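You operate a simulated robot arm through the tools that you are given. There is no shell and no other tool. Be economical: measure what you need, move in short steps, check, and stop when the job is done.

You are at the controls of a simulated two-armed robot. One attempt, no reset.

JOB
Put one scoop of powder into the drawer's powder compartment.
Fine: none beside it; put the scoop back and shut the drawer. Set down upright: green scoop.

The check looks at the end state, three seconds after you hand in, the way a careful person would. Anything else that was tipped, shoved, dropped, spilled or broken makes it a failure.

ROBOT AND FRAMES
Two 7-joint arms with two-finger parallel grippers on one trunk, on a base that drives. Base frame: it is fixed to the floor where the robot stands at the start and does not move with it; the origin is under the middle of the robot, x ahead of it, y to its left, z up. Readings come in m, rad, newtons and seconds.
The left shoulder is at the start at [0.02, 0.113, 1.247], the right one opposite. With the tool pointing down near the work surface each hand reaches from about 0.1 to 0.54 m from the robot's upright axis, wherever it stands, measured 20 degrees to its own side. Places, roughly: detergent drawer [0.6, 0.1, 0.8]; dosing cup [-1, 1.5, 0.75]. Payload 1.57 kg a hand.
The tool frame of a hand sits at the grasp point between the pads (the TCP): z along the fingers, y along the line on which they close. The tips reach 0.03 m beyond it. Largest opening 0.08 m; finger width 0.017, thickness 0.012; the body of the gripper, 0.04 by 0.082 m, starts 0.08 m behind the TCP.
Orientation is that of the tool frame in the base frame, as a unit quaternion [w, x, y, z]. With the fingers straight down and closing along the base's y, the tool's x points along the base's -x, its y along +y and its z along -z.

CONTROLS
- The arms move only by the tool jog_arm. It takes "left_rows", "right_rows" or both (then of equal length, played together; a hand with none holds still); each is a list of rows, each an object (a shift or turn left out is 0, a gripper value left out holds the last) with "offset": the shift along the tool's x, y, z in m, a list of three; "angular": the turn, a rotation vector about the tool's x, y, z in rad, a list of three; "hand": the gripper command, from -1 (fully open) to 1 (shut), values between in proportion. In form: [{"offset": [tx, ty, tz], "angular": [wx, wy, wz], "hand": hand}, ...]. A call has 1 to 20 rows; each row shifts and turns the commanded pose from where the row before left it, along the tool's axes as they then stand. Rows are played at 5 a second. More than 0.05 m and 0.15 rad between two rows, or a gripper value outside its range, and nothing of the call is played. Where a pose cannot be reached the arm comes as near as it can. A force on the tool above 40 N (or 10 N above the force at the start of the call, whichever is more), or a blocked arm, ends the call early, and 0.2 s more pass. The fingers move at their own pace (about 0.045 m/s each) and stop on an object; they squeeze with about 43 N. The grip force told is the motor's: it shows also when the fingers shut on nothing. Time passes only in rows, and 0.2 s behind the last, so rows that do not move let the fingers close. It gives the time, the measured TCP pose, the force on the tool (base axes), the opening and the grip force at its end, in the units of the frame above (readings bear some noise), with the torque about the TCP (base axes, N m) and any sound that the robot's microphone picked up, and new pictures: "show" is both (left out), scene, wrist or none (wrist: the cameras of the hands that moved).
- Cameras (640 x 400 px; columns grow to the right, rows downward): "scene" is now at [0.101, -0.0042, 1.3754]; the picture's right is [-0.06, -1.00, 0.00], its down [-0.55, 0.03, -0.84] and it looks along [0.84, -0.05, -0.55] (base axes); focal length 258 px, centre (320, 200). "left" rides on the left gripper at [0.072, 0.006, -0.122] in its tool frame; the picture's right is [-0.09, 1.00, 0.00], its down [-0.84, -0.08, -0.54] and it looks along [-0.54, -0.05, 0.84] (tool axes); focal length 238 px, centre (320, 200). "right" rides on the right gripper at [0.072, -0.007, -0.122] in its tool frame; the picture's right is [0.09, 1.00, 0.00], its down [-0.84, 0.08, -0.54] and it looks along [-0.54, 0.05, 0.84] (tool axes); focal length 238 px, centre (320, 200). There is no depth. A picture from a camera that has moved, and an enlarged one, comes with that camera's place and axes in the base frame and with its lens.
- move_column(by): slides the trunk up (or, below 0, down) by that many m; the arms and the scene camera ride with it, the base frame stays. It gives what a move gives, with no picture.
- drive_base(legs): drives the robot by 1 to 6 legs, each [ahead, left, turn to the left] in m, m and rad, along the robot's own axes; the way and the turn of a leg run together, so that a leg with both is an arc; at most 1.5 m and 3.142 rad a leg. The arms and the cameras ride along, it lands a little off, and it stops where it bumps. It gives what a move gives, and a new picture of the scene camera.
- turn_head(pan, tilt): turns the head with the scene camera to pan (to the left, within 1.396 rad either way) and tilt (down, from -0.506 to 1.204), counted from straight ahead of the robot. It gives what a move gives, and a new picture of the scene camera.
- close_up(camera, box): a new picture of the part [left, top, right, bottom] of that camera's present view, enlarged. No time passes.
- close_job(): hands the job in; it is judged then, once.

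Go step by step. Nothing tells you exact positions but the pictures and the camera data: compare them with the known pose of the tool, close in by small moves and look again before you grip or let go. The budget is 120 turns and 260 pictures, counting those below and the enlarged ones. Unless the task says otherwise, let go and move clear before handing in, and close with one line.

The tools are called after ">>>" as name(argument=value, ...) on one line, values as JSON. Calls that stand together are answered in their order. jog_arm: Moves the arms, as the interface text tells. Its arguments: {"type":"object","properties":{"left_rows":{"type":"array"},"right_rows":{"type":"array"},"show":{"type":"string","enum":["both","scene","wrist","none"]}},"required":[]} The other tools are called the same way: move_column (by) slides the trunk up or down; drive_base (legs) drives the base; turn_head (pan, tilt) turns the head that bears the scene camera; close_up (camera, box) takes an enlarged picture of a part of a camera's view; close_job () hands the job in.

At the start:

```text
time: 0.0
left_eef_pos: [0.4192, 0.2035, 1.2385]
left_tcp_rot: [-0.001, 0.0, 1.0, -0.001]
left_wrist_force: [0.2, -0.3, -0.5]
left_wrist_torque: [-0.01, 0.01, 0.0]
left_opening: 0.0798
left_grip_force: 0.2
right_eef_pos: [0.4311, -0.1675, 1.2557]
right_tcp_rot: [0.0, 0.0, 1.0, -0.001]
right_wrist_force: [-0.3, -0.5, -0.4]
right_wrist_torque: [0.03, 0.02, -0.01]
right_opening: 0.0799
right_grip_force: 0.0
trunk travel left (down, up): [-0.3, 0.27]
robot x, y, heading: [0.0014, -0.003, -0.001]
head pan, tilt: [-0.056, 0.579]
```

scene: 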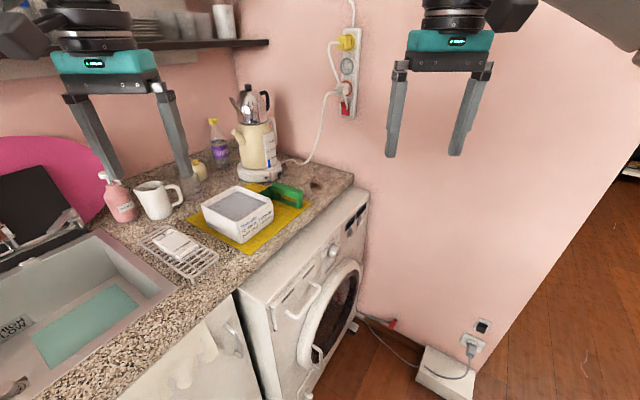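
right: 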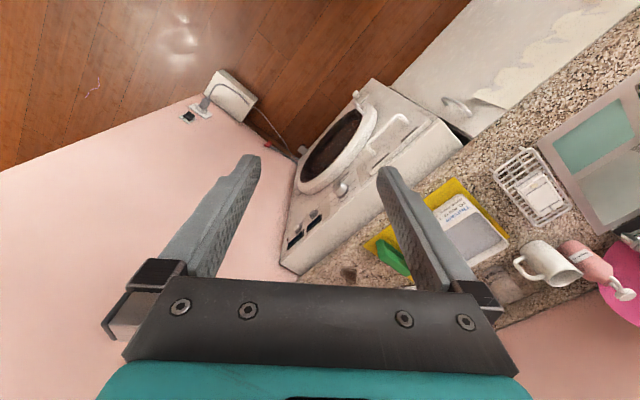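
left: 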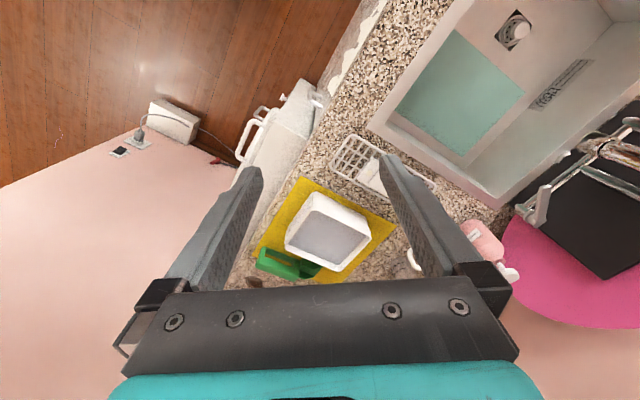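

I see a counter with a white tub of grey powder, a green scoop beside it on a yellow cloth, and a washing machine under the counter. I'll look closer before moving.

>>> close_up(camera="scene", box=[180, 150, 380, 275])

>>> close_up(camera="scene", box=[230, 230, 390, 330])

>>> close_up(camera="left", box=[220, 150, 420, 290])

```text
3.20 times, centred on (280, 212) of scene
camera zoom: at [0.101, -0.0042, 1.3754], right [-0.06, -1.0, 0.0], down [-0.55, 0.03, -0.84], along [0.84, -0.05, -0.55], focal length 827 px, centre (448, 160)
```

zoom: 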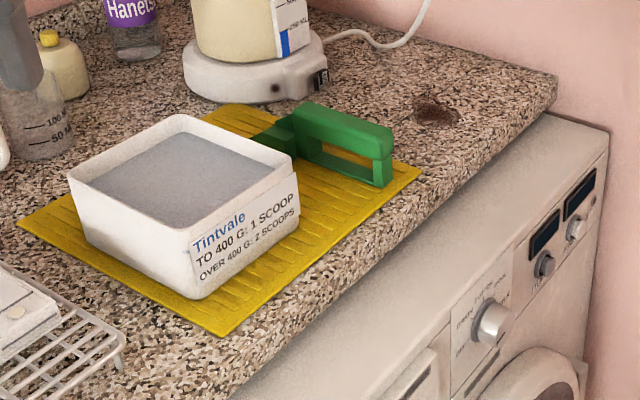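

```text
4.00 times, centred on (310, 280) of scene
camera zoom: at [0.101, -0.0042, 1.3754], right [-0.06, -1.0, 0.0], down [-0.55, 0.03, -0.84], along [0.84, -0.05, -0.55], focal length 1034 px, centre (360, -120)
```

zoom: 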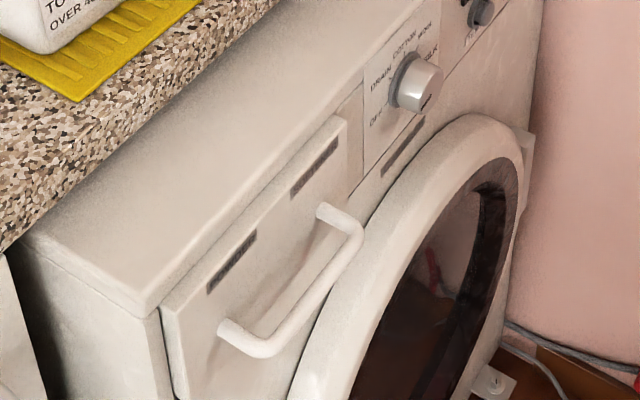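

```text
2.86 times, centred on (320, 220) of left
camera zoom: at [0.3488, 0.2095, 1.361], right [0.09, 1.0, 0.0], down [0.84, -0.08, 0.54], along [0.54, -0.05, -0.84], focal length 681 px, centre (320, 143)
```

zoom: 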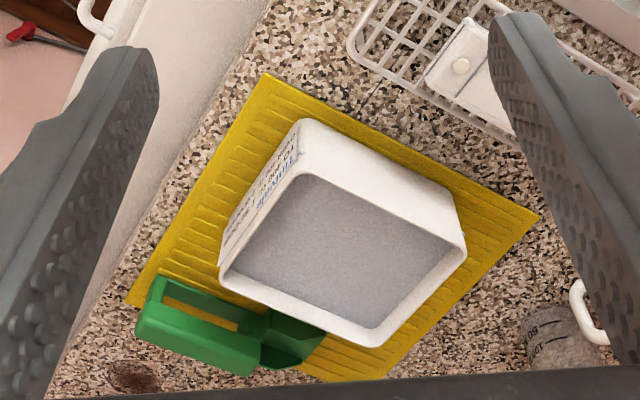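

The cloth corners triangulate to a counter top at z≈0.905. The counter front runs along (0.81,-0.59), so facing it means turning about 0.94 rad left. I'll turn in place first.

>>> drive_base(legs=[[-0.05, 0, 0], [0, 0, 0.94]])

```text
time: 3.3
left_eef_pos: [0.0358, 0.4582, 1.2379]
left_tcp_rot: [0.0, -0.45, 0.893, 0.0]
left_wrist_force: [0.0, -0.6, -0.6]
left_wrist_torque: [0.04, 0.02, 0.0]
left_opening: 0.08
left_grip_force: 0.0
right_eef_pos: [0.3411, 0.2474, 1.2556]
right_tcp_rot: [0.0, -0.449, 0.893, 0.0]
right_wrist_force: [-1.4, -1.1, 0.0]
right_wrist_torque: [0.0, 0.0, 0.03]
right_opening: 0.0801
right_grip_force: 0.2
trunk travel left (down, up): [-0.3, 0.27]
robot x, y, heading: [-0.0484, 0.0023, 0.935]
head pan, tilt: [-0.056, 0.579]
camera scene: at [0.0144, 0.0773, 1.3754], right [0.77, -0.64, 0.0], down [-0.35, -0.42, -0.84], along [0.53, 0.64, -0.55], focal length 258 px, centre (320, 200)
```

scene: 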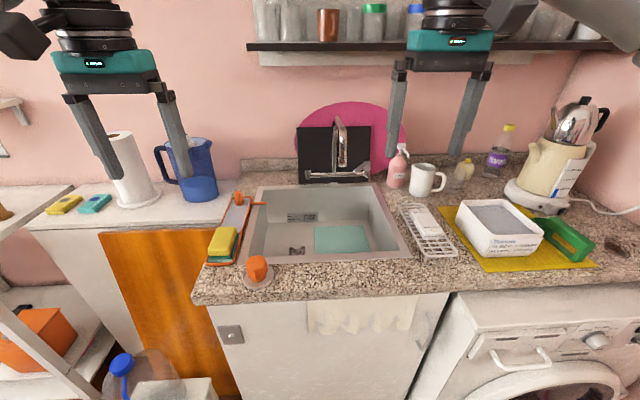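

Facing the counter now. I'll move to the right so that the drawer, tub and scoop are ahead.

>>> drive_base(legs=[[0, -0.45, 0]])

>>> turn_head(pan=0.0, tilt=0.85)

```text
time: 6.0
left_eef_pos: [0.3972, 0.1905, 1.2382]
left_tcp_rot: [0.0, -0.451, 0.892, 0.0]
left_wrist_force: [0.2, 0.4, 0.2]
left_wrist_torque: [-0.02, 0.02, -0.01]
left_opening: 0.08
left_grip_force: 0.1
right_eef_pos: [0.7033, -0.0195, 1.2561]
right_tcp_rot: [0.0, -0.45, 0.893, 0.001]
right_wrist_force: [1.5, -0.2, -0.2]
right_wrist_torque: [0.04, 0.0, -0.03]
right_opening: 0.08
right_grip_force: 0.1
trunk travel left (down, up): [-0.3, 0.27]
robot x, y, heading: [0.3099, -0.2666, 0.928]
head pan, tilt: [-0.056, 0.579]
camera scene: at [0.3758, -0.1901, 1.3754], right [0.77, -0.64, 0.0], down [-0.35, -0.42, -0.84], along [0.53, 0.64, -0.55], focal length 258 px, centre (320, 200)
```

scene: 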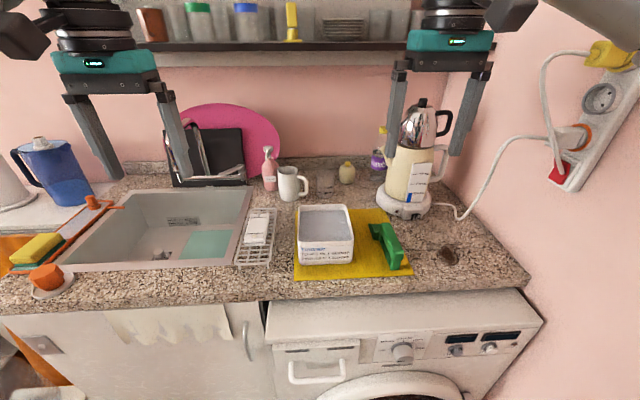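

```text
time: 6.8
left_eef_pos: [0.3969, 0.1899, 1.2387]
left_tcp_rot: [0.0, -0.451, 0.892, -0.001]
left_wrist_force: [-0.4, 1.1, 0.6]
left_wrist_torque: [0.0, -0.02, 0.03]
left_opening: 0.0798
left_grip_force: 0.0
right_eef_pos: [0.7018, -0.0203, 1.2562]
right_tcp_rot: [0.0, -0.45, 0.893, -0.001]
right_wrist_force: [0.2, -0.4, 0.2]
right_wrist_torque: [0.04, 0.01, 0.03]
right_opening: 0.0799
right_grip_force: 0.0
trunk travel left (down, up): [-0.3, 0.27]
robot x, y, heading: [0.3119, -0.2701, 0.932]
head pan, tilt: [0.0, 0.85]
camera scene: at [0.3651, -0.1955, 1.3527], right [0.8, -0.59, 0.0], down [-0.45, -0.6, -0.66], along [0.39, 0.53, -0.75], focal length 258 px, centre (320, 200)
```

scene: 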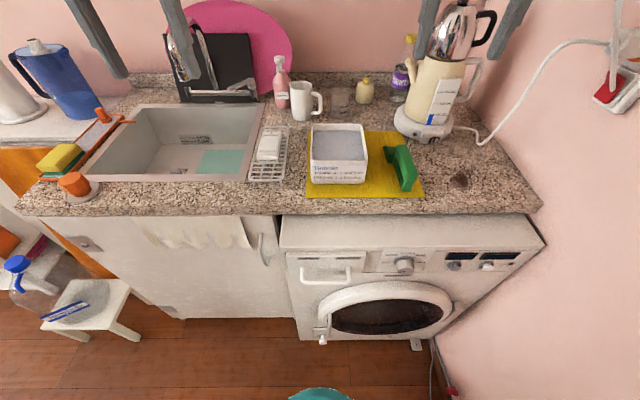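

Good vantage. Let me look closely at the drawer, and at the scoop and tub.

>>> close_up(camera="scene", box=[280, 230, 440, 330])

>>> close_up(camera="scene", box=[290, 110, 450, 210])

>>> jog_arm(right_rows=[{}], left_rows=[{}], show="wrist")

```text
4.00 times, centred on (360, 280) of scene
camera zoom: at [0.3651, -0.1955, 1.3527], right [0.8, -0.59, 0.0], down [-0.45, -0.6, -0.66], along [0.39, 0.53, -0.75], focal length 1034 px, centre (160, -120)
```

zoom: 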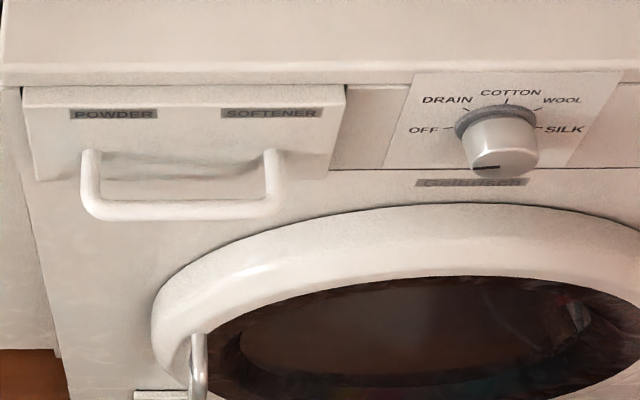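

```text
4.00 times, centred on (370, 160) of scene
camera zoom: at [0.3651, -0.1955, 1.3527], right [0.8, -0.59, 0.0], down [-0.45, -0.6, -0.66], along [0.39, 0.53, -0.75], focal length 1034 px, centre (120, 360)
```

zoom: 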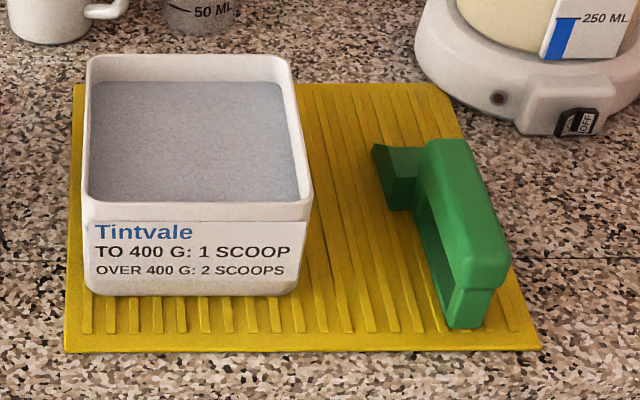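

```text
time: 7.2
left_eef_pos: [0.3981, 0.1909, 1.2378]
left_tcp_rot: [0.0, -0.45, 0.893, -0.001]
left_wrist_force: [0.5, 0.2, 0.0]
left_wrist_torque: [0.01, 0.0, -0.04]
left_opening: 0.08
left_grip_force: 0.1
right_eef_pos: [0.7007, -0.02, 1.2559]
right_tcp_rot: [0.0, -0.45, 0.893, -0.001]
right_wrist_force: [0.3, 1.0, -0.1]
right_wrist_torque: [-0.01, 0.0, 0.01]
right_opening: 0.08
right_grip_force: 0.1
trunk travel left (down, up): [-0.3, 0.27]
robot x, y, heading: [0.313, -0.2632, 0.93]
head pan, tilt: [0.0, 0.85]
camera right: at [0.6648, -0.0816, 1.3788], right [-0.86, 0.52, 0.0], down [0.44, 0.72, 0.54], along [0.28, 0.46, -0.84], focal length 238 px, centre (320, 200)
camera left: at [0.3496, 0.1374, 1.361], right [-0.75, 0.67, 0.0], down [0.56, 0.63, 0.54], along [0.36, 0.4, -0.84], focal length 238 px, centre (320, 200)
```

right: 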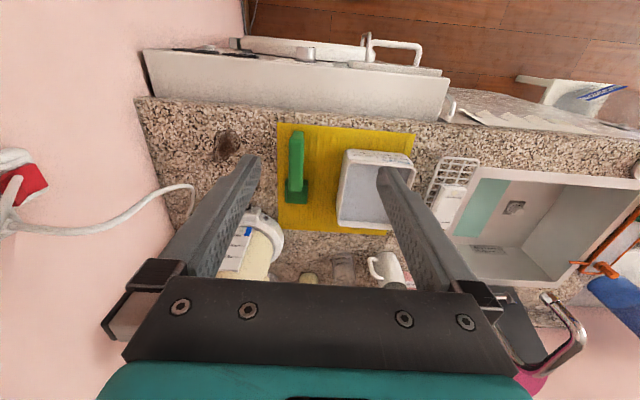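
left: 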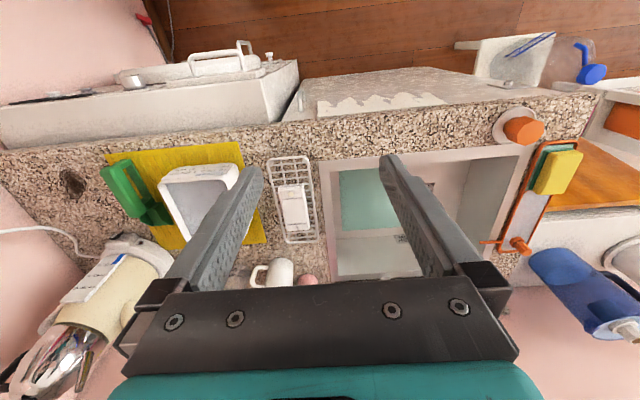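

>>> close_up(camera="right", box=[260, 110, 420, 210])

>>> close_up(camera="left", box=[80, 130, 240, 230])

```text
4.00 times, centred on (340, 160) of right
camera zoom: at [0.6648, -0.0816, 1.3788], right [-0.86, 0.52, 0.0], down [0.44, 0.72, 0.54], along [0.28, 0.46, -0.84], focal length 953 px, centre (240, 360)
```

zoom: 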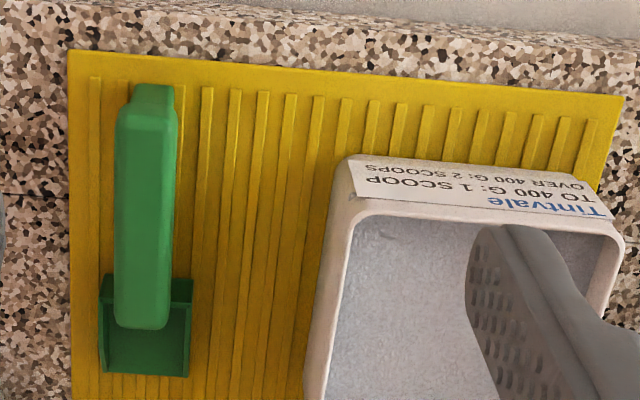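

```text
4.00 times, centred on (160, 180) of left
camera zoom: at [0.3496, 0.1374, 1.361], right [-0.75, 0.67, 0.0], down [0.56, 0.63, 0.54], along [0.36, 0.4, -0.84], focal length 953 px, centre (960, 280)
```

zoom: 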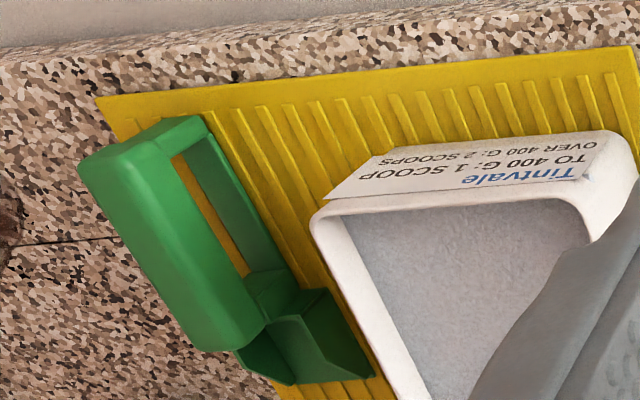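

>>> close_up(camera="right", box=[340, 20, 468, 100])

>>> close_up(camera="left", box=[160, 20, 288, 100])

```text
5.00 times, centred on (404, 60) of right
camera zoom: at [0.6648, -0.0816, 1.3788], right [-0.86, 0.52, 0.0], down [0.44, 0.72, 0.54], along [0.28, 0.46, -0.84], focal length 1192 px, centre (-100, 900)
```

zoom: 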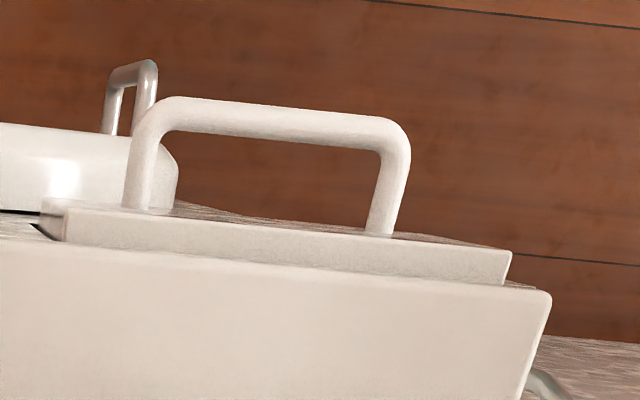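

```text
5.00 times, centred on (224, 60) of left
camera zoom: at [0.3496, 0.1374, 1.361], right [-0.75, 0.67, 0.0], down [0.56, 0.63, 0.54], along [0.36, 0.4, -0.84], focal length 1192 px, centre (800, 900)
```

zoom: 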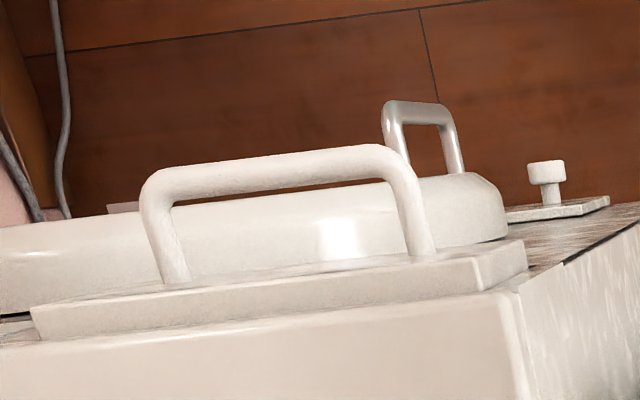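

The powder compartment is the left one. The drawer's handle bar is at about (0.523,-0.002,0.778) and the scoop handle bar top is at about z 0.954. I'll shift a little right and forward so the left hand can reach drawer, scoop and tub.

>>> drive_base(legs=[[0.04, -0.13, 0.01]])

>>> turn_head(pan=0.3, tilt=0.95)

```text
time: 8.5
left_eef_pos: [0.5215, 0.1469, 1.2388]
left_tcp_rot: [-0.001, -0.455, 0.89, -0.001]
left_wrist_force: [-0.8, -0.8, 0.6]
left_wrist_torque: [-0.02, 0.03, 0.02]
left_opening: 0.0802
left_grip_force: 0.1
right_eef_pos: [0.8283, -0.06, 1.2553]
right_tcp_rot: [0.0, -0.455, 0.89, 0.0]
right_wrist_force: [0.7, 0.2, -0.2]
right_wrist_torque: [0.0, -0.01, 0.01]
right_opening: 0.0799
right_grip_force: 0.1
trunk travel left (down, up): [-0.3, 0.27]
robot x, y, heading: [0.437, -0.3103, 0.946]
head pan, tilt: [0.0, 0.85]
camera scene: at [0.4935, -0.2398, 1.3526], right [0.81, -0.59, 0.0], down [-0.44, -0.61, -0.66], along [0.39, 0.54, -0.75], focal length 258 px, centre (320, 200)
```

scene: 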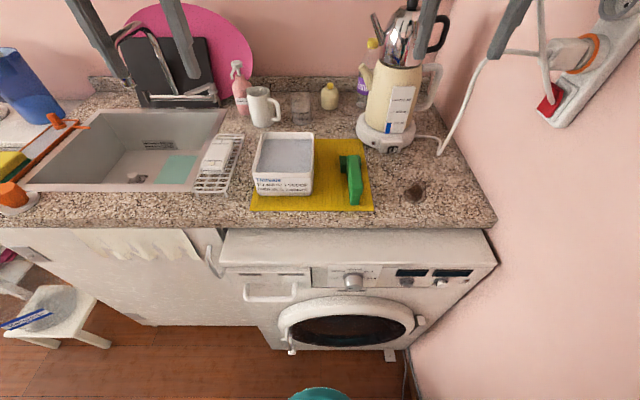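

```text
time: 9.3
left_eef_pos: [0.5198, 0.1471, 1.2387]
left_tcp_rot: [0.001, -0.455, 0.89, -0.001]
left_wrist_force: [0.5, -0.3, -0.8]
left_wrist_torque: [0.03, 0.03, 0.03]
left_opening: 0.08
left_grip_force: 0.0
right_eef_pos: [0.8272, -0.06, 1.2556]
right_tcp_rot: [0.0, -0.455, 0.89, 0.0]
right_wrist_force: [1.1, 0.1, 0.0]
right_wrist_torque: [0.0, 0.01, -0.01]
right_opening: 0.0802
right_grip_force: 0.1
trunk travel left (down, up): [-0.3, 0.27]
robot x, y, heading: [0.4375, -0.314, 0.944]
head pan, tilt: [0.3, 0.949]
camera scene: at [0.4701, -0.2339, 1.3451], right [0.95, -0.32, 0.0], down [-0.26, -0.77, -0.58], along [0.19, 0.55, -0.81], focal length 258 px, centre (320, 200)
```

scene: 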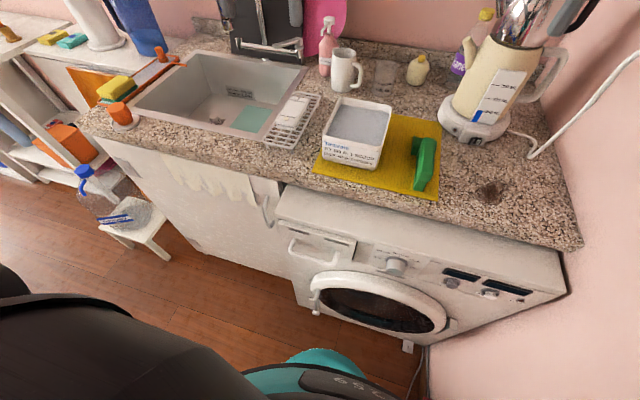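

Now I'll bring the left hand, closed, back and down to just in front of and above the drawer handle.

>>> jog_arm(left_rows=[{"offset": [0.0375, -0.023, 0], "hand": 1}, {"offset": [0.0375, -0.023, 0]}, {"offset": [0.0375, -0.023, 0]}, {"offset": [0.0375, -0.023, 0]}, {"offset": [0, 0, 0.045]}, {"offset": [0, 0, 0.045]}, {"offset": [0, 0, 0.045]}, {"offset": [0, 0, 0.045]}, {"offset": [0, 0, 0.045]}, {"offset": [0, 0, 0.045]}, {"offset": [0, 0, 0.045]}, {"offset": [0, 0, 0.045]}, {}])

```text
time: 12.1
left_eef_pos: [0.5067, -0.0271, 0.8787]
left_tcp_rot: [0.0, -0.455, 0.89, -0.001]
left_wrist_force: [-0.5, 0.0, 0.0]
left_wrist_torque: [-0.01, 0.01, 0.02]
left_opening: 0.0001
left_grip_force: 21.1
right_eef_pos: [0.8274, -0.0602, 1.2564]
right_tcp_rot: [0.0, -0.455, 0.891, 0.0]
right_wrist_force: [0.0, -0.5, 0.2]
right_wrist_torque: [0.0, -0.02, -0.01]
right_opening: 0.0801
right_grip_force: 0.0
trunk travel left (down, up): [-0.3, 0.27]
robot x, y, heading: [0.439, -0.3134, 0.94]
head pan, tilt: [0.3, 0.949]
camera scene: at [0.47, -0.2339, 1.3451], right [0.95, -0.32, 0.0], down [-0.26, -0.77, -0.58], along [0.19, 0.55, -0.81], focal length 258 px, centre (320, 200)
camera left: at [0.4603, -0.0822, 1.001], right [-0.75, 0.66, 0.0], down [0.55, 0.63, 0.54], along [0.36, 0.41, -0.84], focal length 238 px, centre (320, 200)
```

scene: 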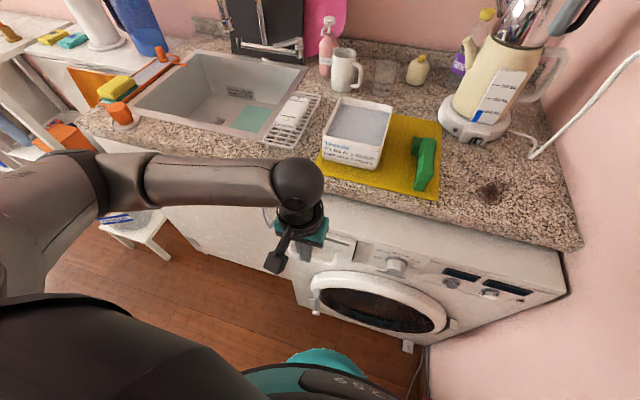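
left: 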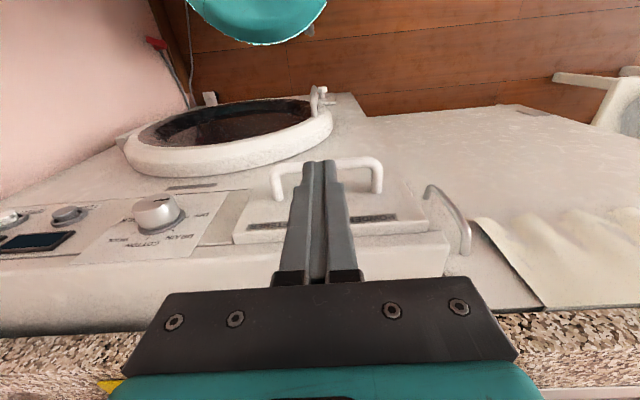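

The bar is 0.029 m ahead of and 0.10 m below the closed fingertips' TCP, laterally aligned. I'll tilt the hand slightly, move over the gap behind the bar, and go partly down.

>>> jog_arm(left_rows=[{"angular": [0, -0.125, 0]}, {"angular": [0, -0.125, 0]}, {"offset": [-0.0218, 0, 0.0056]}, {"offset": [-0.0218, 0, 0.0056]}, {"offset": [0.0062, 0, 0.0242]}, {"offset": [0.0062, 0, 0.0242]}, {}], show="wrist")

>>> close_up(camera="left", box=[230, 100, 430, 225])

>>> close_up(camera="scene", box=[240, 190, 400, 290])

```text
time: 13.7
left_eef_pos: [0.5328, 0.0084, 0.8286]
left_tcp_rot: [0.111, -0.452, 0.883, 0.057]
left_wrist_force: [0.0, -0.1, 0.3]
left_wrist_torque: [0.01, 0.0, -0.02]
left_opening: 0.0
left_grip_force: 21.3
right_eef_pos: [0.8272, -0.0597, 1.2558]
right_tcp_rot: [0.0, -0.454, 0.891, 0.0]
right_wrist_force: [0.0, -0.2, 0.8]
right_wrist_torque: [-0.01, -0.02, 0.02]
right_opening: 0.08
right_grip_force: 0.0
trunk travel left (down, up): [-0.3, 0.27]
robot x, y, heading: [0.4379, -0.3133, 0.944]
head pan, tilt: [0.3, 0.949]
camera left: at [0.47, -0.068, 0.9296], right [-0.76, 0.65, 0.02], down [0.46, 0.5, 0.73], along [0.47, 0.56, -0.68], focal length 238 px, centre (320, 200)
```

left: 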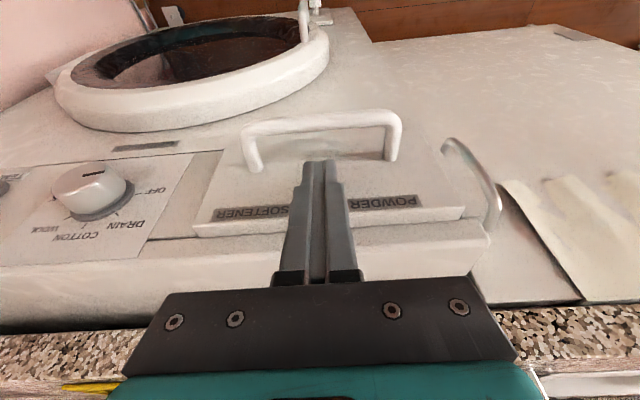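

```text
3.20 times, centred on (330, 162) of left
camera zoom: at [0.47, -0.068, 0.9296], right [-0.76, 0.65, 0.02], down [0.46, 0.5, 0.73], along [0.47, 0.56, -0.68], focal length 763 px, centre (288, 320)
```

zoom: 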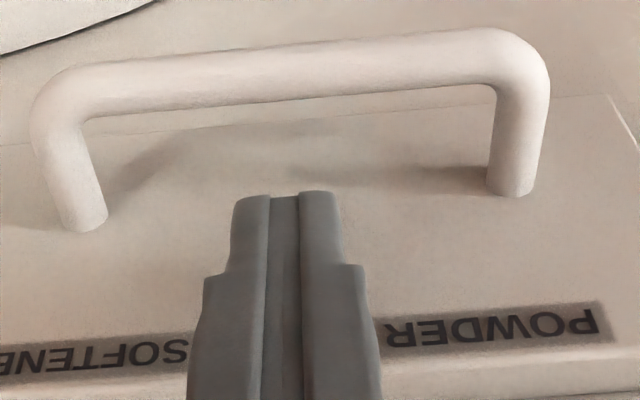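

```text
4.00 times, centred on (320, 240) of scene
camera zoom: at [0.4699, -0.2339, 1.3451], right [0.95, -0.32, 0.0], down [-0.26, -0.77, -0.58], along [0.19, 0.55, -0.81], focal length 1034 px, centre (320, 40)
```

zoom: 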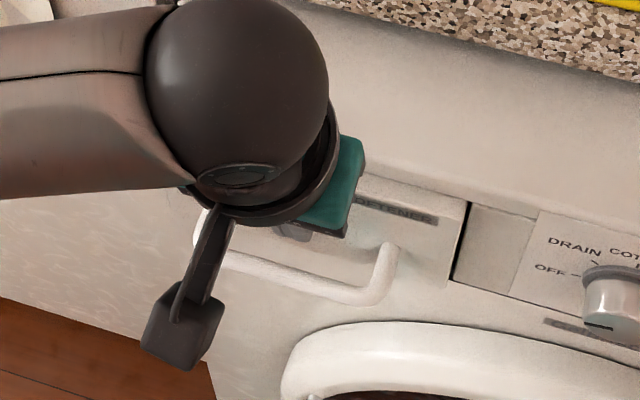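

Aligned: the finger is over the gap behind the bar. Lower into it.

>>> jog_arm(left_rows=[{"offset": [0.0049, 0, 0.0194]}, {"offset": [0.0049, 0, 0.0194]}, {}], show="wrist")

>>> close_up(camera="left", box=[230, 100, 430, 225])

```text
time: 14.5
left_eef_pos: [0.5334, 0.0086, 0.7884]
left_tcp_rot: [0.11, -0.452, 0.884, 0.057]
left_wrist_force: [-0.5, -0.5, 0.2]
left_wrist_torque: [-0.01, -0.02, 0.0]
left_opening: 0.0
left_grip_force: 21.7
right_eef_pos: [0.8269, -0.06, 1.2567]
right_tcp_rot: [0.0, -0.455, 0.89, 0.0]
right_wrist_force: [-0.2, 0.3, -0.8]
right_wrist_torque: [0.05, 0.01, -0.01]
right_opening: 0.08
right_grip_force: 0.0
trunk travel left (down, up): [-0.3, 0.27]
robot x, y, heading: [0.4417, -0.3156, 0.944]
head pan, tilt: [0.3, 0.949]
camera left: at [0.4704, -0.0686, 0.8893], right [-0.76, 0.66, 0.02], down [0.46, 0.5, 0.73], along [0.47, 0.56, -0.68], focal length 238 px, centre (320, 200)
```

left: 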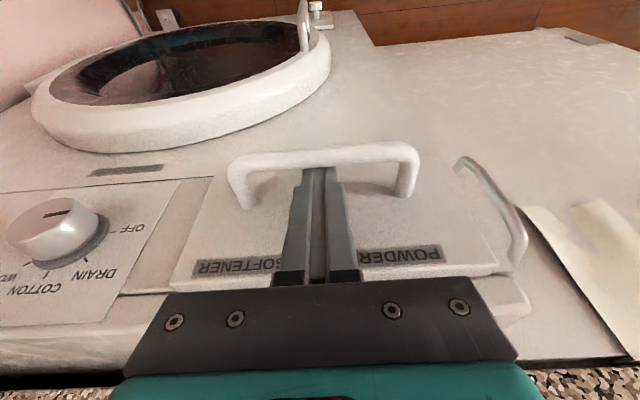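

```text
3.20 times, centred on (330, 162) of left
camera zoom: at [0.4704, -0.0686, 0.8893], right [-0.76, 0.66, 0.02], down [0.46, 0.5, 0.73], along [0.47, 0.56, -0.68], focal length 763 px, centre (288, 320)
```

zoom: 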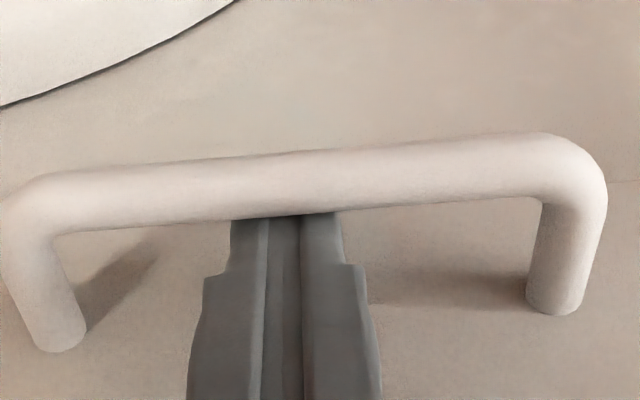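

The tip is behind the bar. Now pull straight back.

>>> jog_arm(left_rows=[{"offset": [0.0145, 0, -0.0037]}, {"offset": [0.0145, 0, -0.0037]}, {"offset": [0.0145, 0, -0.0037]}, {"offset": [0.0145, 0, -0.0037]}, {}])

```text
time: 15.7
left_eef_pos: [0.4978, -0.0409, 0.7903]
left_tcp_rot: [0.11, -0.453, 0.883, 0.056]
left_wrist_force: [-0.2, 0.7, -0.5]
left_wrist_torque: [0.0, 0.02, 0.0]
left_opening: 0.0004
left_grip_force: 21.2
right_eef_pos: [0.8278, -0.0598, 1.2565]
right_tcp_rot: [0.0, -0.455, 0.891, 0.0]
right_wrist_force: [-0.3, 0.7, 0.2]
right_wrist_torque: [0.01, 0.02, -0.02]
right_opening: 0.08
right_grip_force: 0.1
trunk travel left (down, up): [-0.3, 0.27]
robot x, y, heading: [0.4371, -0.311, 0.944]
head pan, tilt: [0.3, 0.949]
camera scene: at [0.47, -0.2338, 1.3451], right [0.95, -0.32, 0.0], down [-0.26, -0.77, -0.58], along [0.19, 0.55, -0.81], focal length 258 px, centre (320, 200)
camera left: at [0.4354, -0.1174, 0.8903], right [-0.76, 0.66, 0.02], down [0.46, 0.5, 0.73], along [0.47, 0.56, -0.68], focal length 238 px, centre (320, 200)
```

scene: 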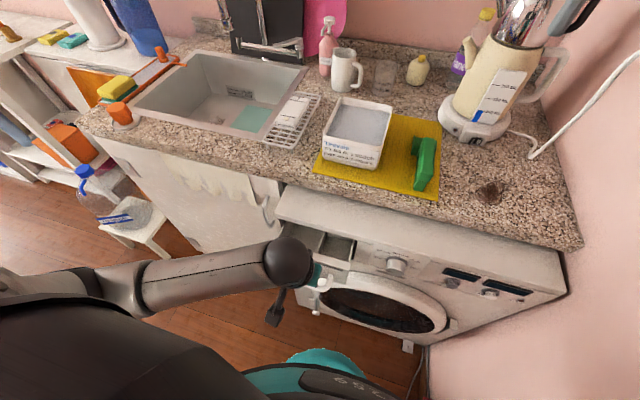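
left: 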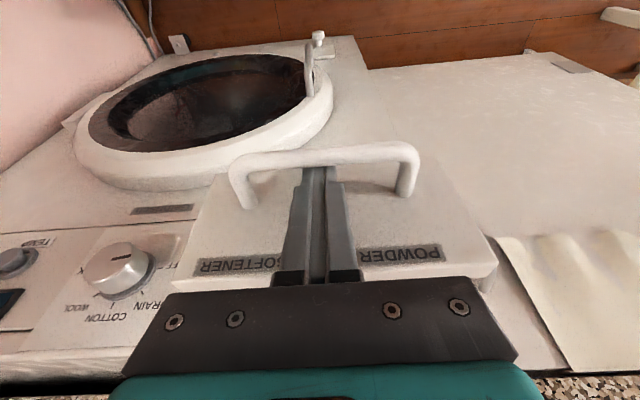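

The drawer slides easily. Continue pulling about 0.06 more.

>>> jog_arm(left_rows=[{"offset": [0.0145, 0, -0.0037]}, {"offset": [0.0145, 0, -0.0037]}, {"offset": [0.0145, 0, -0.0037]}, {"offset": [0.0145, 0, -0.0037]}, {}])

>>> close_up(camera="scene", box=[240, 190, 400, 290])

```text
time: 16.9
left_eef_pos: [0.4633, -0.0901, 0.7879]
left_tcp_rot: [0.11, -0.452, 0.883, 0.056]
left_wrist_force: [0.6, -0.2, 0.8]
left_wrist_torque: [-0.02, 0.0, -0.03]
left_opening: 0.0
left_grip_force: 21.1
right_eef_pos: [0.8269, -0.0592, 1.256]
right_tcp_rot: [0.0, -0.454, 0.891, 0.0]
right_wrist_force: [-0.7, -0.3, 0.6]
right_wrist_torque: [-0.02, -0.02, -0.01]
right_opening: 0.0802
right_grip_force: 0.0
trunk travel left (down, up): [-0.3, 0.27]
robot x, y, heading: [0.4406, -0.3133, 0.944]
head pan, tilt: [0.3, 0.949]
camera scene: at [0.47, -0.2339, 1.3451], right [0.95, -0.32, 0.0], down [-0.26, -0.77, -0.58], along [0.19, 0.55, -0.81], focal length 258 px, centre (320, 200)
camera left: at [0.4004, -0.1662, 0.8899], right [-0.75, 0.66, 0.02], down [0.46, 0.5, 0.73], along [0.47, 0.56, -0.68], focal length 238 px, centre (320, 200)
```

scene: 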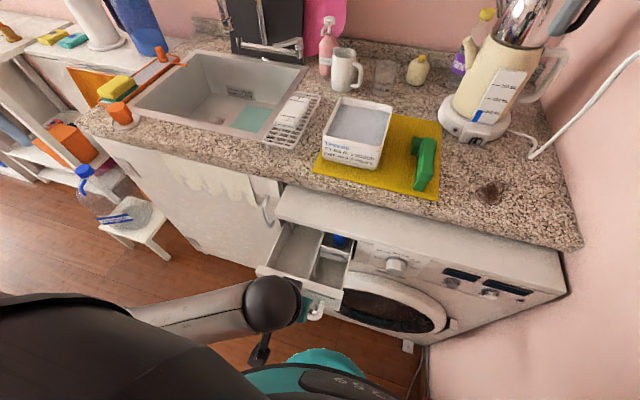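
left: 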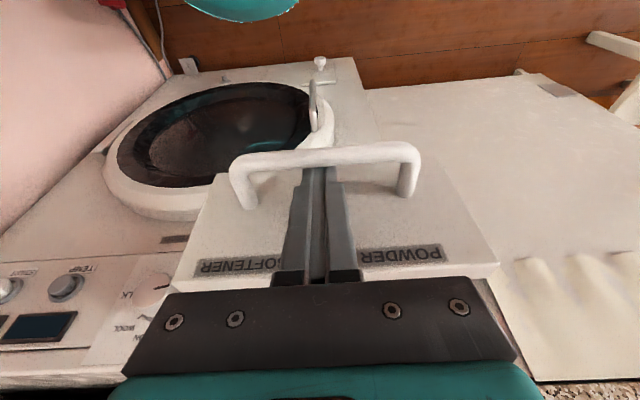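

```text
4.00 times, centred on (320, 240) of scene
camera zoom: at [0.47, -0.2339, 1.3451], right [0.95, -0.32, 0.0], down [-0.26, -0.77, -0.58], along [0.19, 0.55, -0.81], focal length 1034 px, centre (320, 40)
```

zoom: 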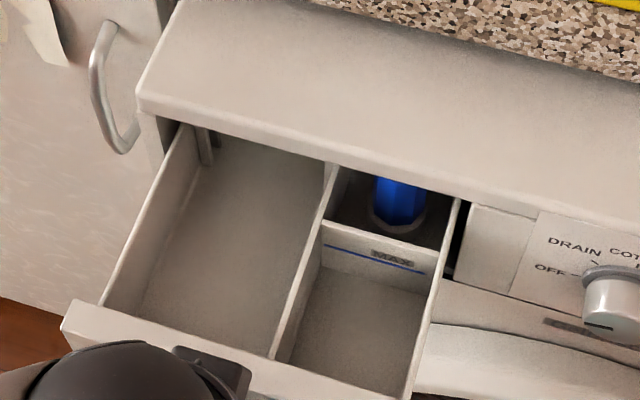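

The powder compartment (left) is open far enough: centre at about (0.497,-0.006), rim z≈0.85. I'll lift the finger straight out, straighten, and open the hand up high.

>>> jog_arm(left_rows=[{"offset": [-0.0065, 0, -0.0388]}, {"offset": [-0.0099, 0, -0.0388]}, {"offset": [-0.0099, 0, -0.0388]}, {"offset": [-0.0099, 0, -0.0388]}, {"offset": [-0.0099, 0, -0.0388]}, {"offset": [-0.0099, 0, -0.0388]}, {"offset": [-0.0099, 0, -0.0388]}, {"angular": [0, 0.125, 0], "hand": -1}, {"angular": [0, 0.125, 0]}, {"offset": [-0.045, -0.03, 0]}, {"offset": [-0.045, -0.03, 0]}, {"offset": [-0.045, -0.03, 0]}, {"offset": [-0.045, -0.03, 0]}, {"offset": [-0.045, -0.03, 0]}, {"offset": [-0.045, -0.03, 0]}, {}])

```text
refused: row 10 steps farther than a row can; nothing moved
```

>>> jog_arm(left_rows=[{"offset": [-0.0065, 0, -0.0388]}, {"offset": [-0.0099, 0, -0.0388]}, {"offset": [-0.0099, 0, -0.0388]}, {"offset": [-0.0099, 0, -0.0388]}, {"offset": [-0.0099, 0, -0.0388]}, {"offset": [-0.0099, 0, -0.0388]}, {"offset": [-0.0099, 0, -0.0388]}, {"angular": [0, 0.125, 0], "hand": -1}, {"angular": [0, 0.125, 0]}, {"offset": [-0.04, -0.025, 0]}, {"offset": [-0.04, -0.025, 0]}, {"offset": [-0.04, -0.025, 0]}, {"offset": [-0.04, -0.025, 0]}, {"offset": [-0.04, -0.025, 0]}, {"offset": [-0.04, -0.025, 0]}, {"offset": [-0.04, -0.025, 0]}, {}])

>>> turn_head(pan=0.0, tilt=0.8)

```text
time: 20.5
left_eef_pos: [0.8061, 0.0501, 1.0152]
left_tcp_rot: [0.0, -0.455, 0.89, -0.001]
left_wrist_force: [-0.1, 0.2, 0.3]
left_wrist_torque: [0.0, 0.02, -0.01]
left_opening: 0.08
left_grip_force: 0.2
left hand out of reach, approached as far as the arm can: row 2, 3, 4, 5, 6, 7, 16
right_eef_pos: [0.8271, -0.0608, 1.2557]
right_tcp_rot: [0.0, -0.454, 0.891, 0.0]
right_wrist_force: [-0.8, 0.9, 0.4]
right_wrist_torque: [0.0, 0.02, 0.0]
right_opening: 0.08
right_grip_force: 0.1
trunk travel left (down, up): [-0.3, 0.27]
robot x, y, heading: [0.4383, -0.3106, 0.952]
head pan, tilt: [0.3, 0.949]
camera scene: at [0.4702, -0.2343, 1.3451], right [0.95, -0.32, 0.0], down [-0.26, -0.77, -0.58], along [0.19, 0.55, -0.81], focal length 258 px, centre (320, 200)
camera left: at [0.7588, -0.0049, 1.137], right [-0.75, 0.66, 0.0], down [0.55, 0.63, 0.54], along [0.36, 0.41, -0.84], focal length 238 px, centre (320, 200)
```

scene: 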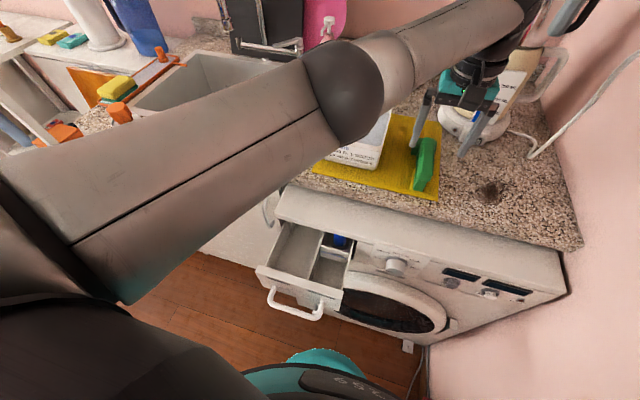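
left: 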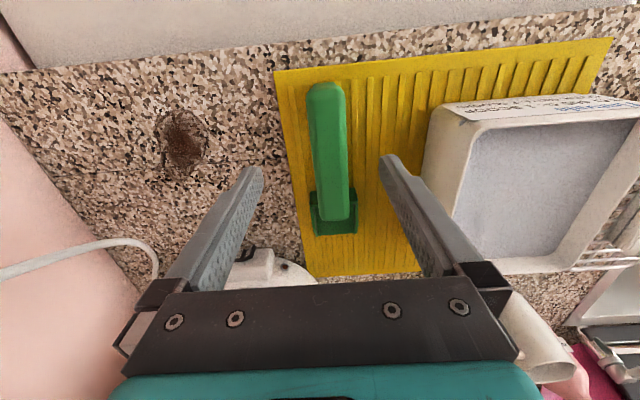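

```text
time: 21.3
left_eef_pos: [0.8057, 0.049, 1.0138]
left_tcp_rot: [-0.001, -0.456, 0.89, 0.0]
left_wrist_force: [-0.9, 0.1, 0.4]
left_wrist_torque: [-0.01, -0.02, 0.01]
left_opening: 0.0799
left_grip_force: 0.0
right_eef_pos: [0.8274, -0.06, 1.2545]
right_tcp_rot: [0.0, -0.454, 0.891, 0.0]
right_wrist_force: [0.2, -0.4, 0.4]
right_wrist_torque: [0.0, 0.02, -0.01]
right_opening: 0.08
right_grip_force: 0.1
trunk travel left (down, up): [-0.3, 0.27]
robot x, y, heading: [0.4367, -0.3101, 0.945]
head pan, tilt: [0.0, 0.799]
camera scene: at [0.4938, -0.2374, 1.3566], right [0.81, -0.59, 0.0], down [-0.42, -0.58, -0.7], along [0.41, 0.56, -0.72], focal length 258 px, centre (320, 200)
```

scene: 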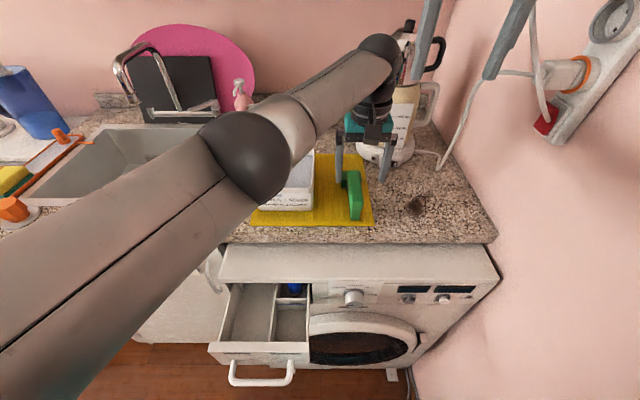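

The left arm's limit is right at the scoop handle, so I'll pull the hand back, then nudge the robot slightly forward and right; the drawer stays clear of the body.

>>> jog_arm(left_rows=[{"offset": [0.04, 0.01, -0.01]}, {"offset": [0.04, 0.01, -0.01]}, {"offset": [0.04, 0.01, -0.01]}], show="none")

>>> drive_base(legs=[[0.035, -0.045, 0.0]])

>>> turn_head(pan=0.3, tilt=1.1)

```text
time: 22.1
left_eef_pos: [0.7076, -0.0287, 1.0435]
left_tcp_rot: [-0.002, -0.456, 0.89, -0.001]
left_wrist_force: [0.6, -0.2, 0.3]
left_wrist_torque: [0.01, -0.01, 0.01]
left_opening: 0.0798
left_grip_force: 0.0
right_eef_pos: [0.8256, -0.0599, 1.2558]
right_tcp_rot: [0.0, -0.455, 0.89, 0.0]
right_wrist_force: [-0.1, 0.2, -0.1]
right_wrist_torque: [0.01, 0.0, 0.01]
right_opening: 0.0798
right_grip_force: 0.0
trunk travel left (down, up): [-0.3, 0.27]
robot x, y, heading: [0.4415, -0.3097, 0.945]
head pan, tilt: [0.0, 0.799]
```

```text
time: 23.2
left_eef_pos: [0.7457, -0.0222, 1.0483]
left_tcp_rot: [0.006, -0.457, 0.889, -0.005]
left_wrist_force: [1.0, -0.7, 0.5]
left_wrist_torque: [0.0, -0.02, 0.01]
left_opening: 0.0801
left_grip_force: 0.2
right_eef_pos: [0.8514, -0.0454, 1.2622]
right_tcp_rot: [0.011, -0.466, 0.885, -0.011]
right_wrist_force: [-0.8, 0.0, -0.1]
right_wrist_torque: [-0.01, 0.0, -0.01]
right_opening: 0.0799
right_grip_force: 0.0
trunk travel left (down, up): [-0.3, 0.27]
robot x, y, heading: [0.4891, -0.3076, 0.947]
head pan, tilt: [0.0, 0.799]
stopped in leg 1: the robot was blocked; the commanded pose is now the measured one
camera scene: at [0.5249, -0.2298, 1.3574], right [0.81, -0.58, 0.02], down [-0.41, -0.58, -0.7], along [0.42, 0.56, -0.71], focal length 258 px, centre (320, 200)
```

scene: 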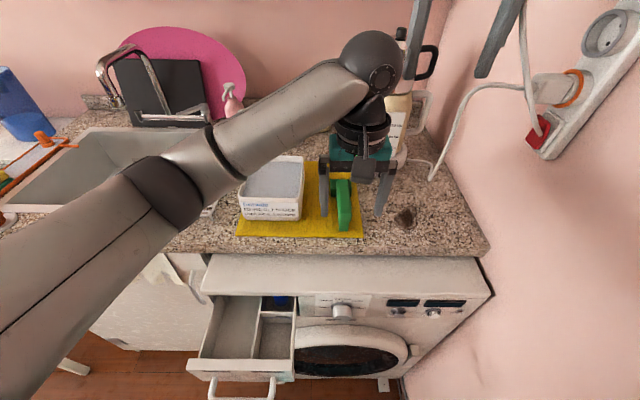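

```text
time: 24.0
left_eef_pos: [0.7461, -0.0211, 1.0472]
left_tcp_rot: [0.006, -0.457, 0.89, -0.007]
left_wrist_force: [-0.1, 1.2, 0.2]
left_wrist_torque: [0.0, 0.01, 0.0]
left_opening: 0.0802
left_grip_force: 0.0
right_eef_pos: [0.8513, -0.0464, 1.2624]
right_tcp_rot: [0.011, -0.466, 0.885, -0.011]
right_wrist_force: [-0.2, 0.0, 0.4]
right_wrist_torque: [-0.01, 0.01, -0.01]
right_opening: 0.0804
right_grip_force: 0.1
trunk travel left (down, up): [-0.3, 0.27]
robot x, y, heading: [0.4921, -0.3053, 0.938]
head pan, tilt: [0.3, 1.1]
camera scene: at [0.4983, -0.2352, 1.335], right [0.95, -0.32, 0.02], down [-0.28, -0.85, -0.46], along [0.16, 0.43, -0.89], focal length 258 px, centre (320, 200)
```

scene: 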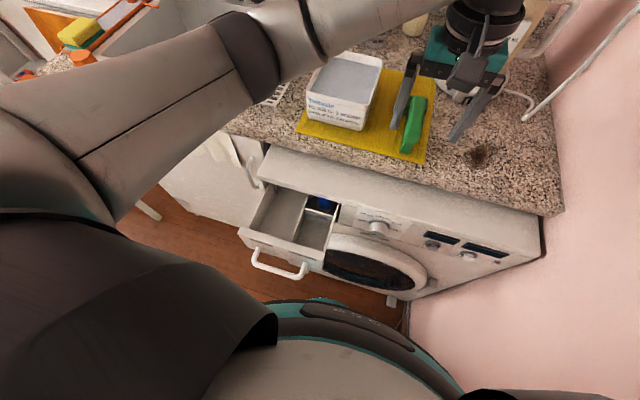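

The base bumped and sits slightly tilted (right side up). I'll back off left/back a little and check.

>>> drive_base(legs=[[-0.02, 0.03, 0.0]])

>>> turn_head(pan=-0.3, tilt=1.15)

```text
time: 24.9
left_eef_pos: [0.728, -0.0241, 1.0438]
left_tcp_rot: [-0.001, -0.456, 0.89, 0.0]
left_wrist_force: [-0.4, 0.4, 0.2]
left_wrist_torque: [-0.02, -0.04, -0.01]
left_opening: 0.08
left_grip_force: 0.2
right_eef_pos: [0.8387, -0.0525, 1.2559]
right_tcp_rot: [0.002, -0.462, 0.887, -0.004]
right_wrist_force: [-0.2, 0.0, 0.4]
right_wrist_torque: [0.04, -0.01, 0.04]
right_opening: 0.08
right_grip_force: 0.0
trunk travel left (down, up): [-0.3, 0.27]
robot x, y, heading: [0.4568, -0.307, 0.952]
head pan, tilt: [0.3, 1.1]
camera scene: at [0.4847, -0.2393, 1.3349], right [0.95, -0.32, 0.0], down [-0.28, -0.84, -0.45], along [0.15, 0.43, -0.89], focal length 258 px, centre (320, 200)
```

scene: 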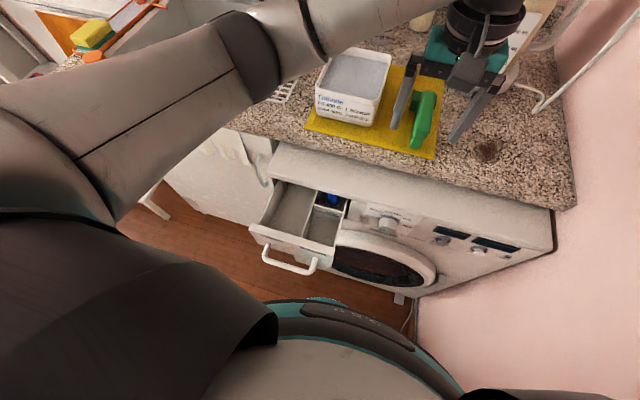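

```text
time: 25.9
left_eef_pos: [0.7271, -0.0238, 1.0434]
left_tcp_rot: [-0.001, -0.456, 0.89, 0.0]
left_wrist_force: [-0.8, 0.6, 0.5]
left_wrist_torque: [0.02, -0.03, 0.02]
left_opening: 0.0801
left_grip_force: 0.1
right_eef_pos: [0.8403, -0.0509, 1.2561]
right_tcp_rot: [0.003, -0.462, 0.887, -0.004]
right_wrist_force: [-0.1, -0.2, 0.1]
right_wrist_torque: [0.0, 0.0, 0.01]
right_opening: 0.08
right_grip_force: 0.1
trunk travel left (down, up): [-0.3, 0.27]
robot x, y, heading: [0.4583, -0.3068, 0.945]
head pan, tilt: [-0.3, 1.15]
camera scene: at [0.5128, -0.2625, 1.3318], right [0.6, -0.8, 0.0], down [-0.73, -0.55, -0.41], along [0.33, 0.25, -0.91], focal length 258 px, centre (320, 200)
```

scene: 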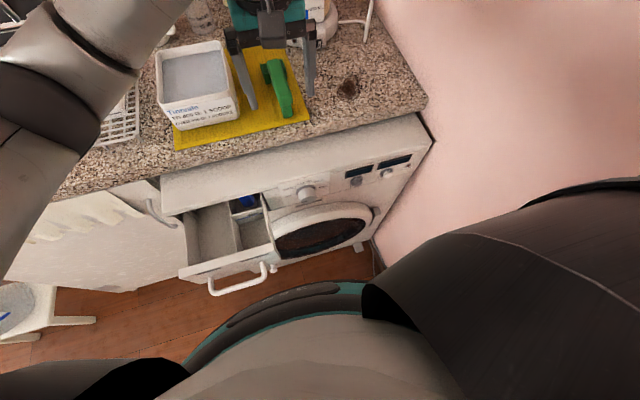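

The right upper arm is what's near the wall, so no more rightward motion. A small pure forward nudge (0.03 m) is enough; the base front is low and still clear of the machine.

>>> drive_base(legs=[[0.03, 0.0, 0.0]])

>>> turn_head(pan=0.0, tilt=0.9)

```text
time: 26.7
left_eef_pos: [0.745, 0.0021, 1.0435]
left_tcp_rot: [-0.002, -0.456, 0.89, 0.0]
left_wrist_force: [0.4, -0.3, 0.0]
left_wrist_torque: [-0.06, 0.03, -0.03]
left_opening: 0.0801
left_grip_force: 0.0
right_eef_pos: [0.858, -0.0257, 1.2545]
right_tcp_rot: [0.002, -0.463, 0.886, -0.005]
right_wrist_force: [0.5, 0.6, -0.6]
right_wrist_torque: [-0.01, 0.01, -0.01]
right_opening: 0.08
right_grip_force: 0.2
trunk travel left (down, up): [-0.3, 0.27]
robot x, y, heading: [0.4707, -0.285, 0.945]
head pan, tilt: [-0.3, 1.15]
camera scene: at [0.5312, -0.237, 1.3317], right [0.6, -0.8, 0.0], down [-0.73, -0.55, -0.41], along [0.33, 0.24, -0.91], focal length 258 px, centre (320, 200)
```

scene: 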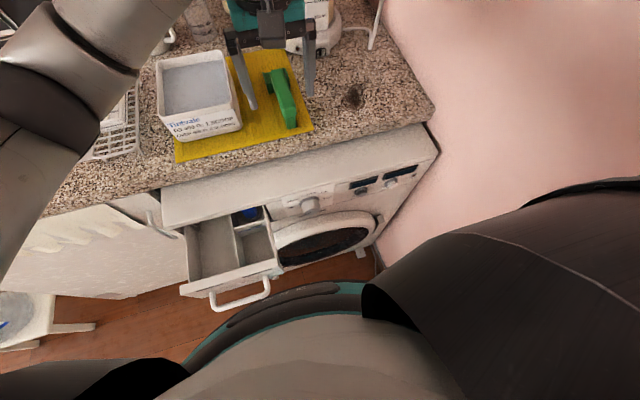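

```text
time: 27.5
left_eef_pos: [0.7461, 0.0001, 1.0453]
left_tcp_rot: [-0.001, -0.456, 0.89, 0.0]
left_wrist_force: [0.2, -0.2, 0.6]
left_wrist_torque: [0.01, 0.02, -0.04]
left_opening: 0.0799
left_grip_force: 0.1
right_eef_pos: [0.8572, -0.0258, 1.257]
right_tcp_rot: [0.002, -0.464, 0.886, -0.004]
right_wrist_force: [0.1, 0.8, 0.2]
right_wrist_torque: [-0.02, 0.02, 0.0]
right_opening: 0.0799
right_grip_force: 0.1
trunk travel left (down, up): [-0.3, 0.27]
robot x, y, heading: [0.4748, -0.2804, 0.948]
head pan, tilt: [0.0, 0.901]
camera scene: at [0.5271, -0.2128, 1.3487], right [0.81, -0.59, 0.0], down [-0.46, -0.64, -0.62], along [0.36, 0.5, -0.78], focal length 258 px, centre (320, 200)
```

scene: 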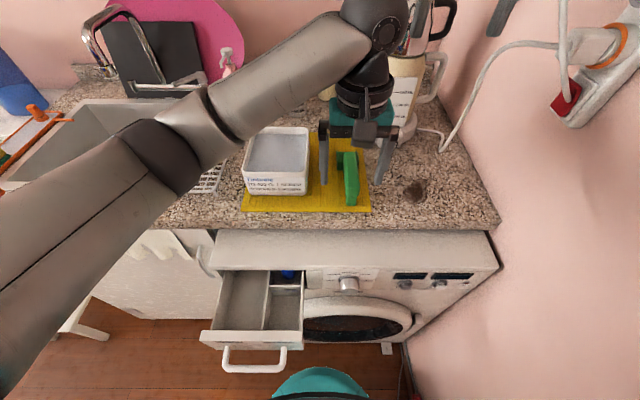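

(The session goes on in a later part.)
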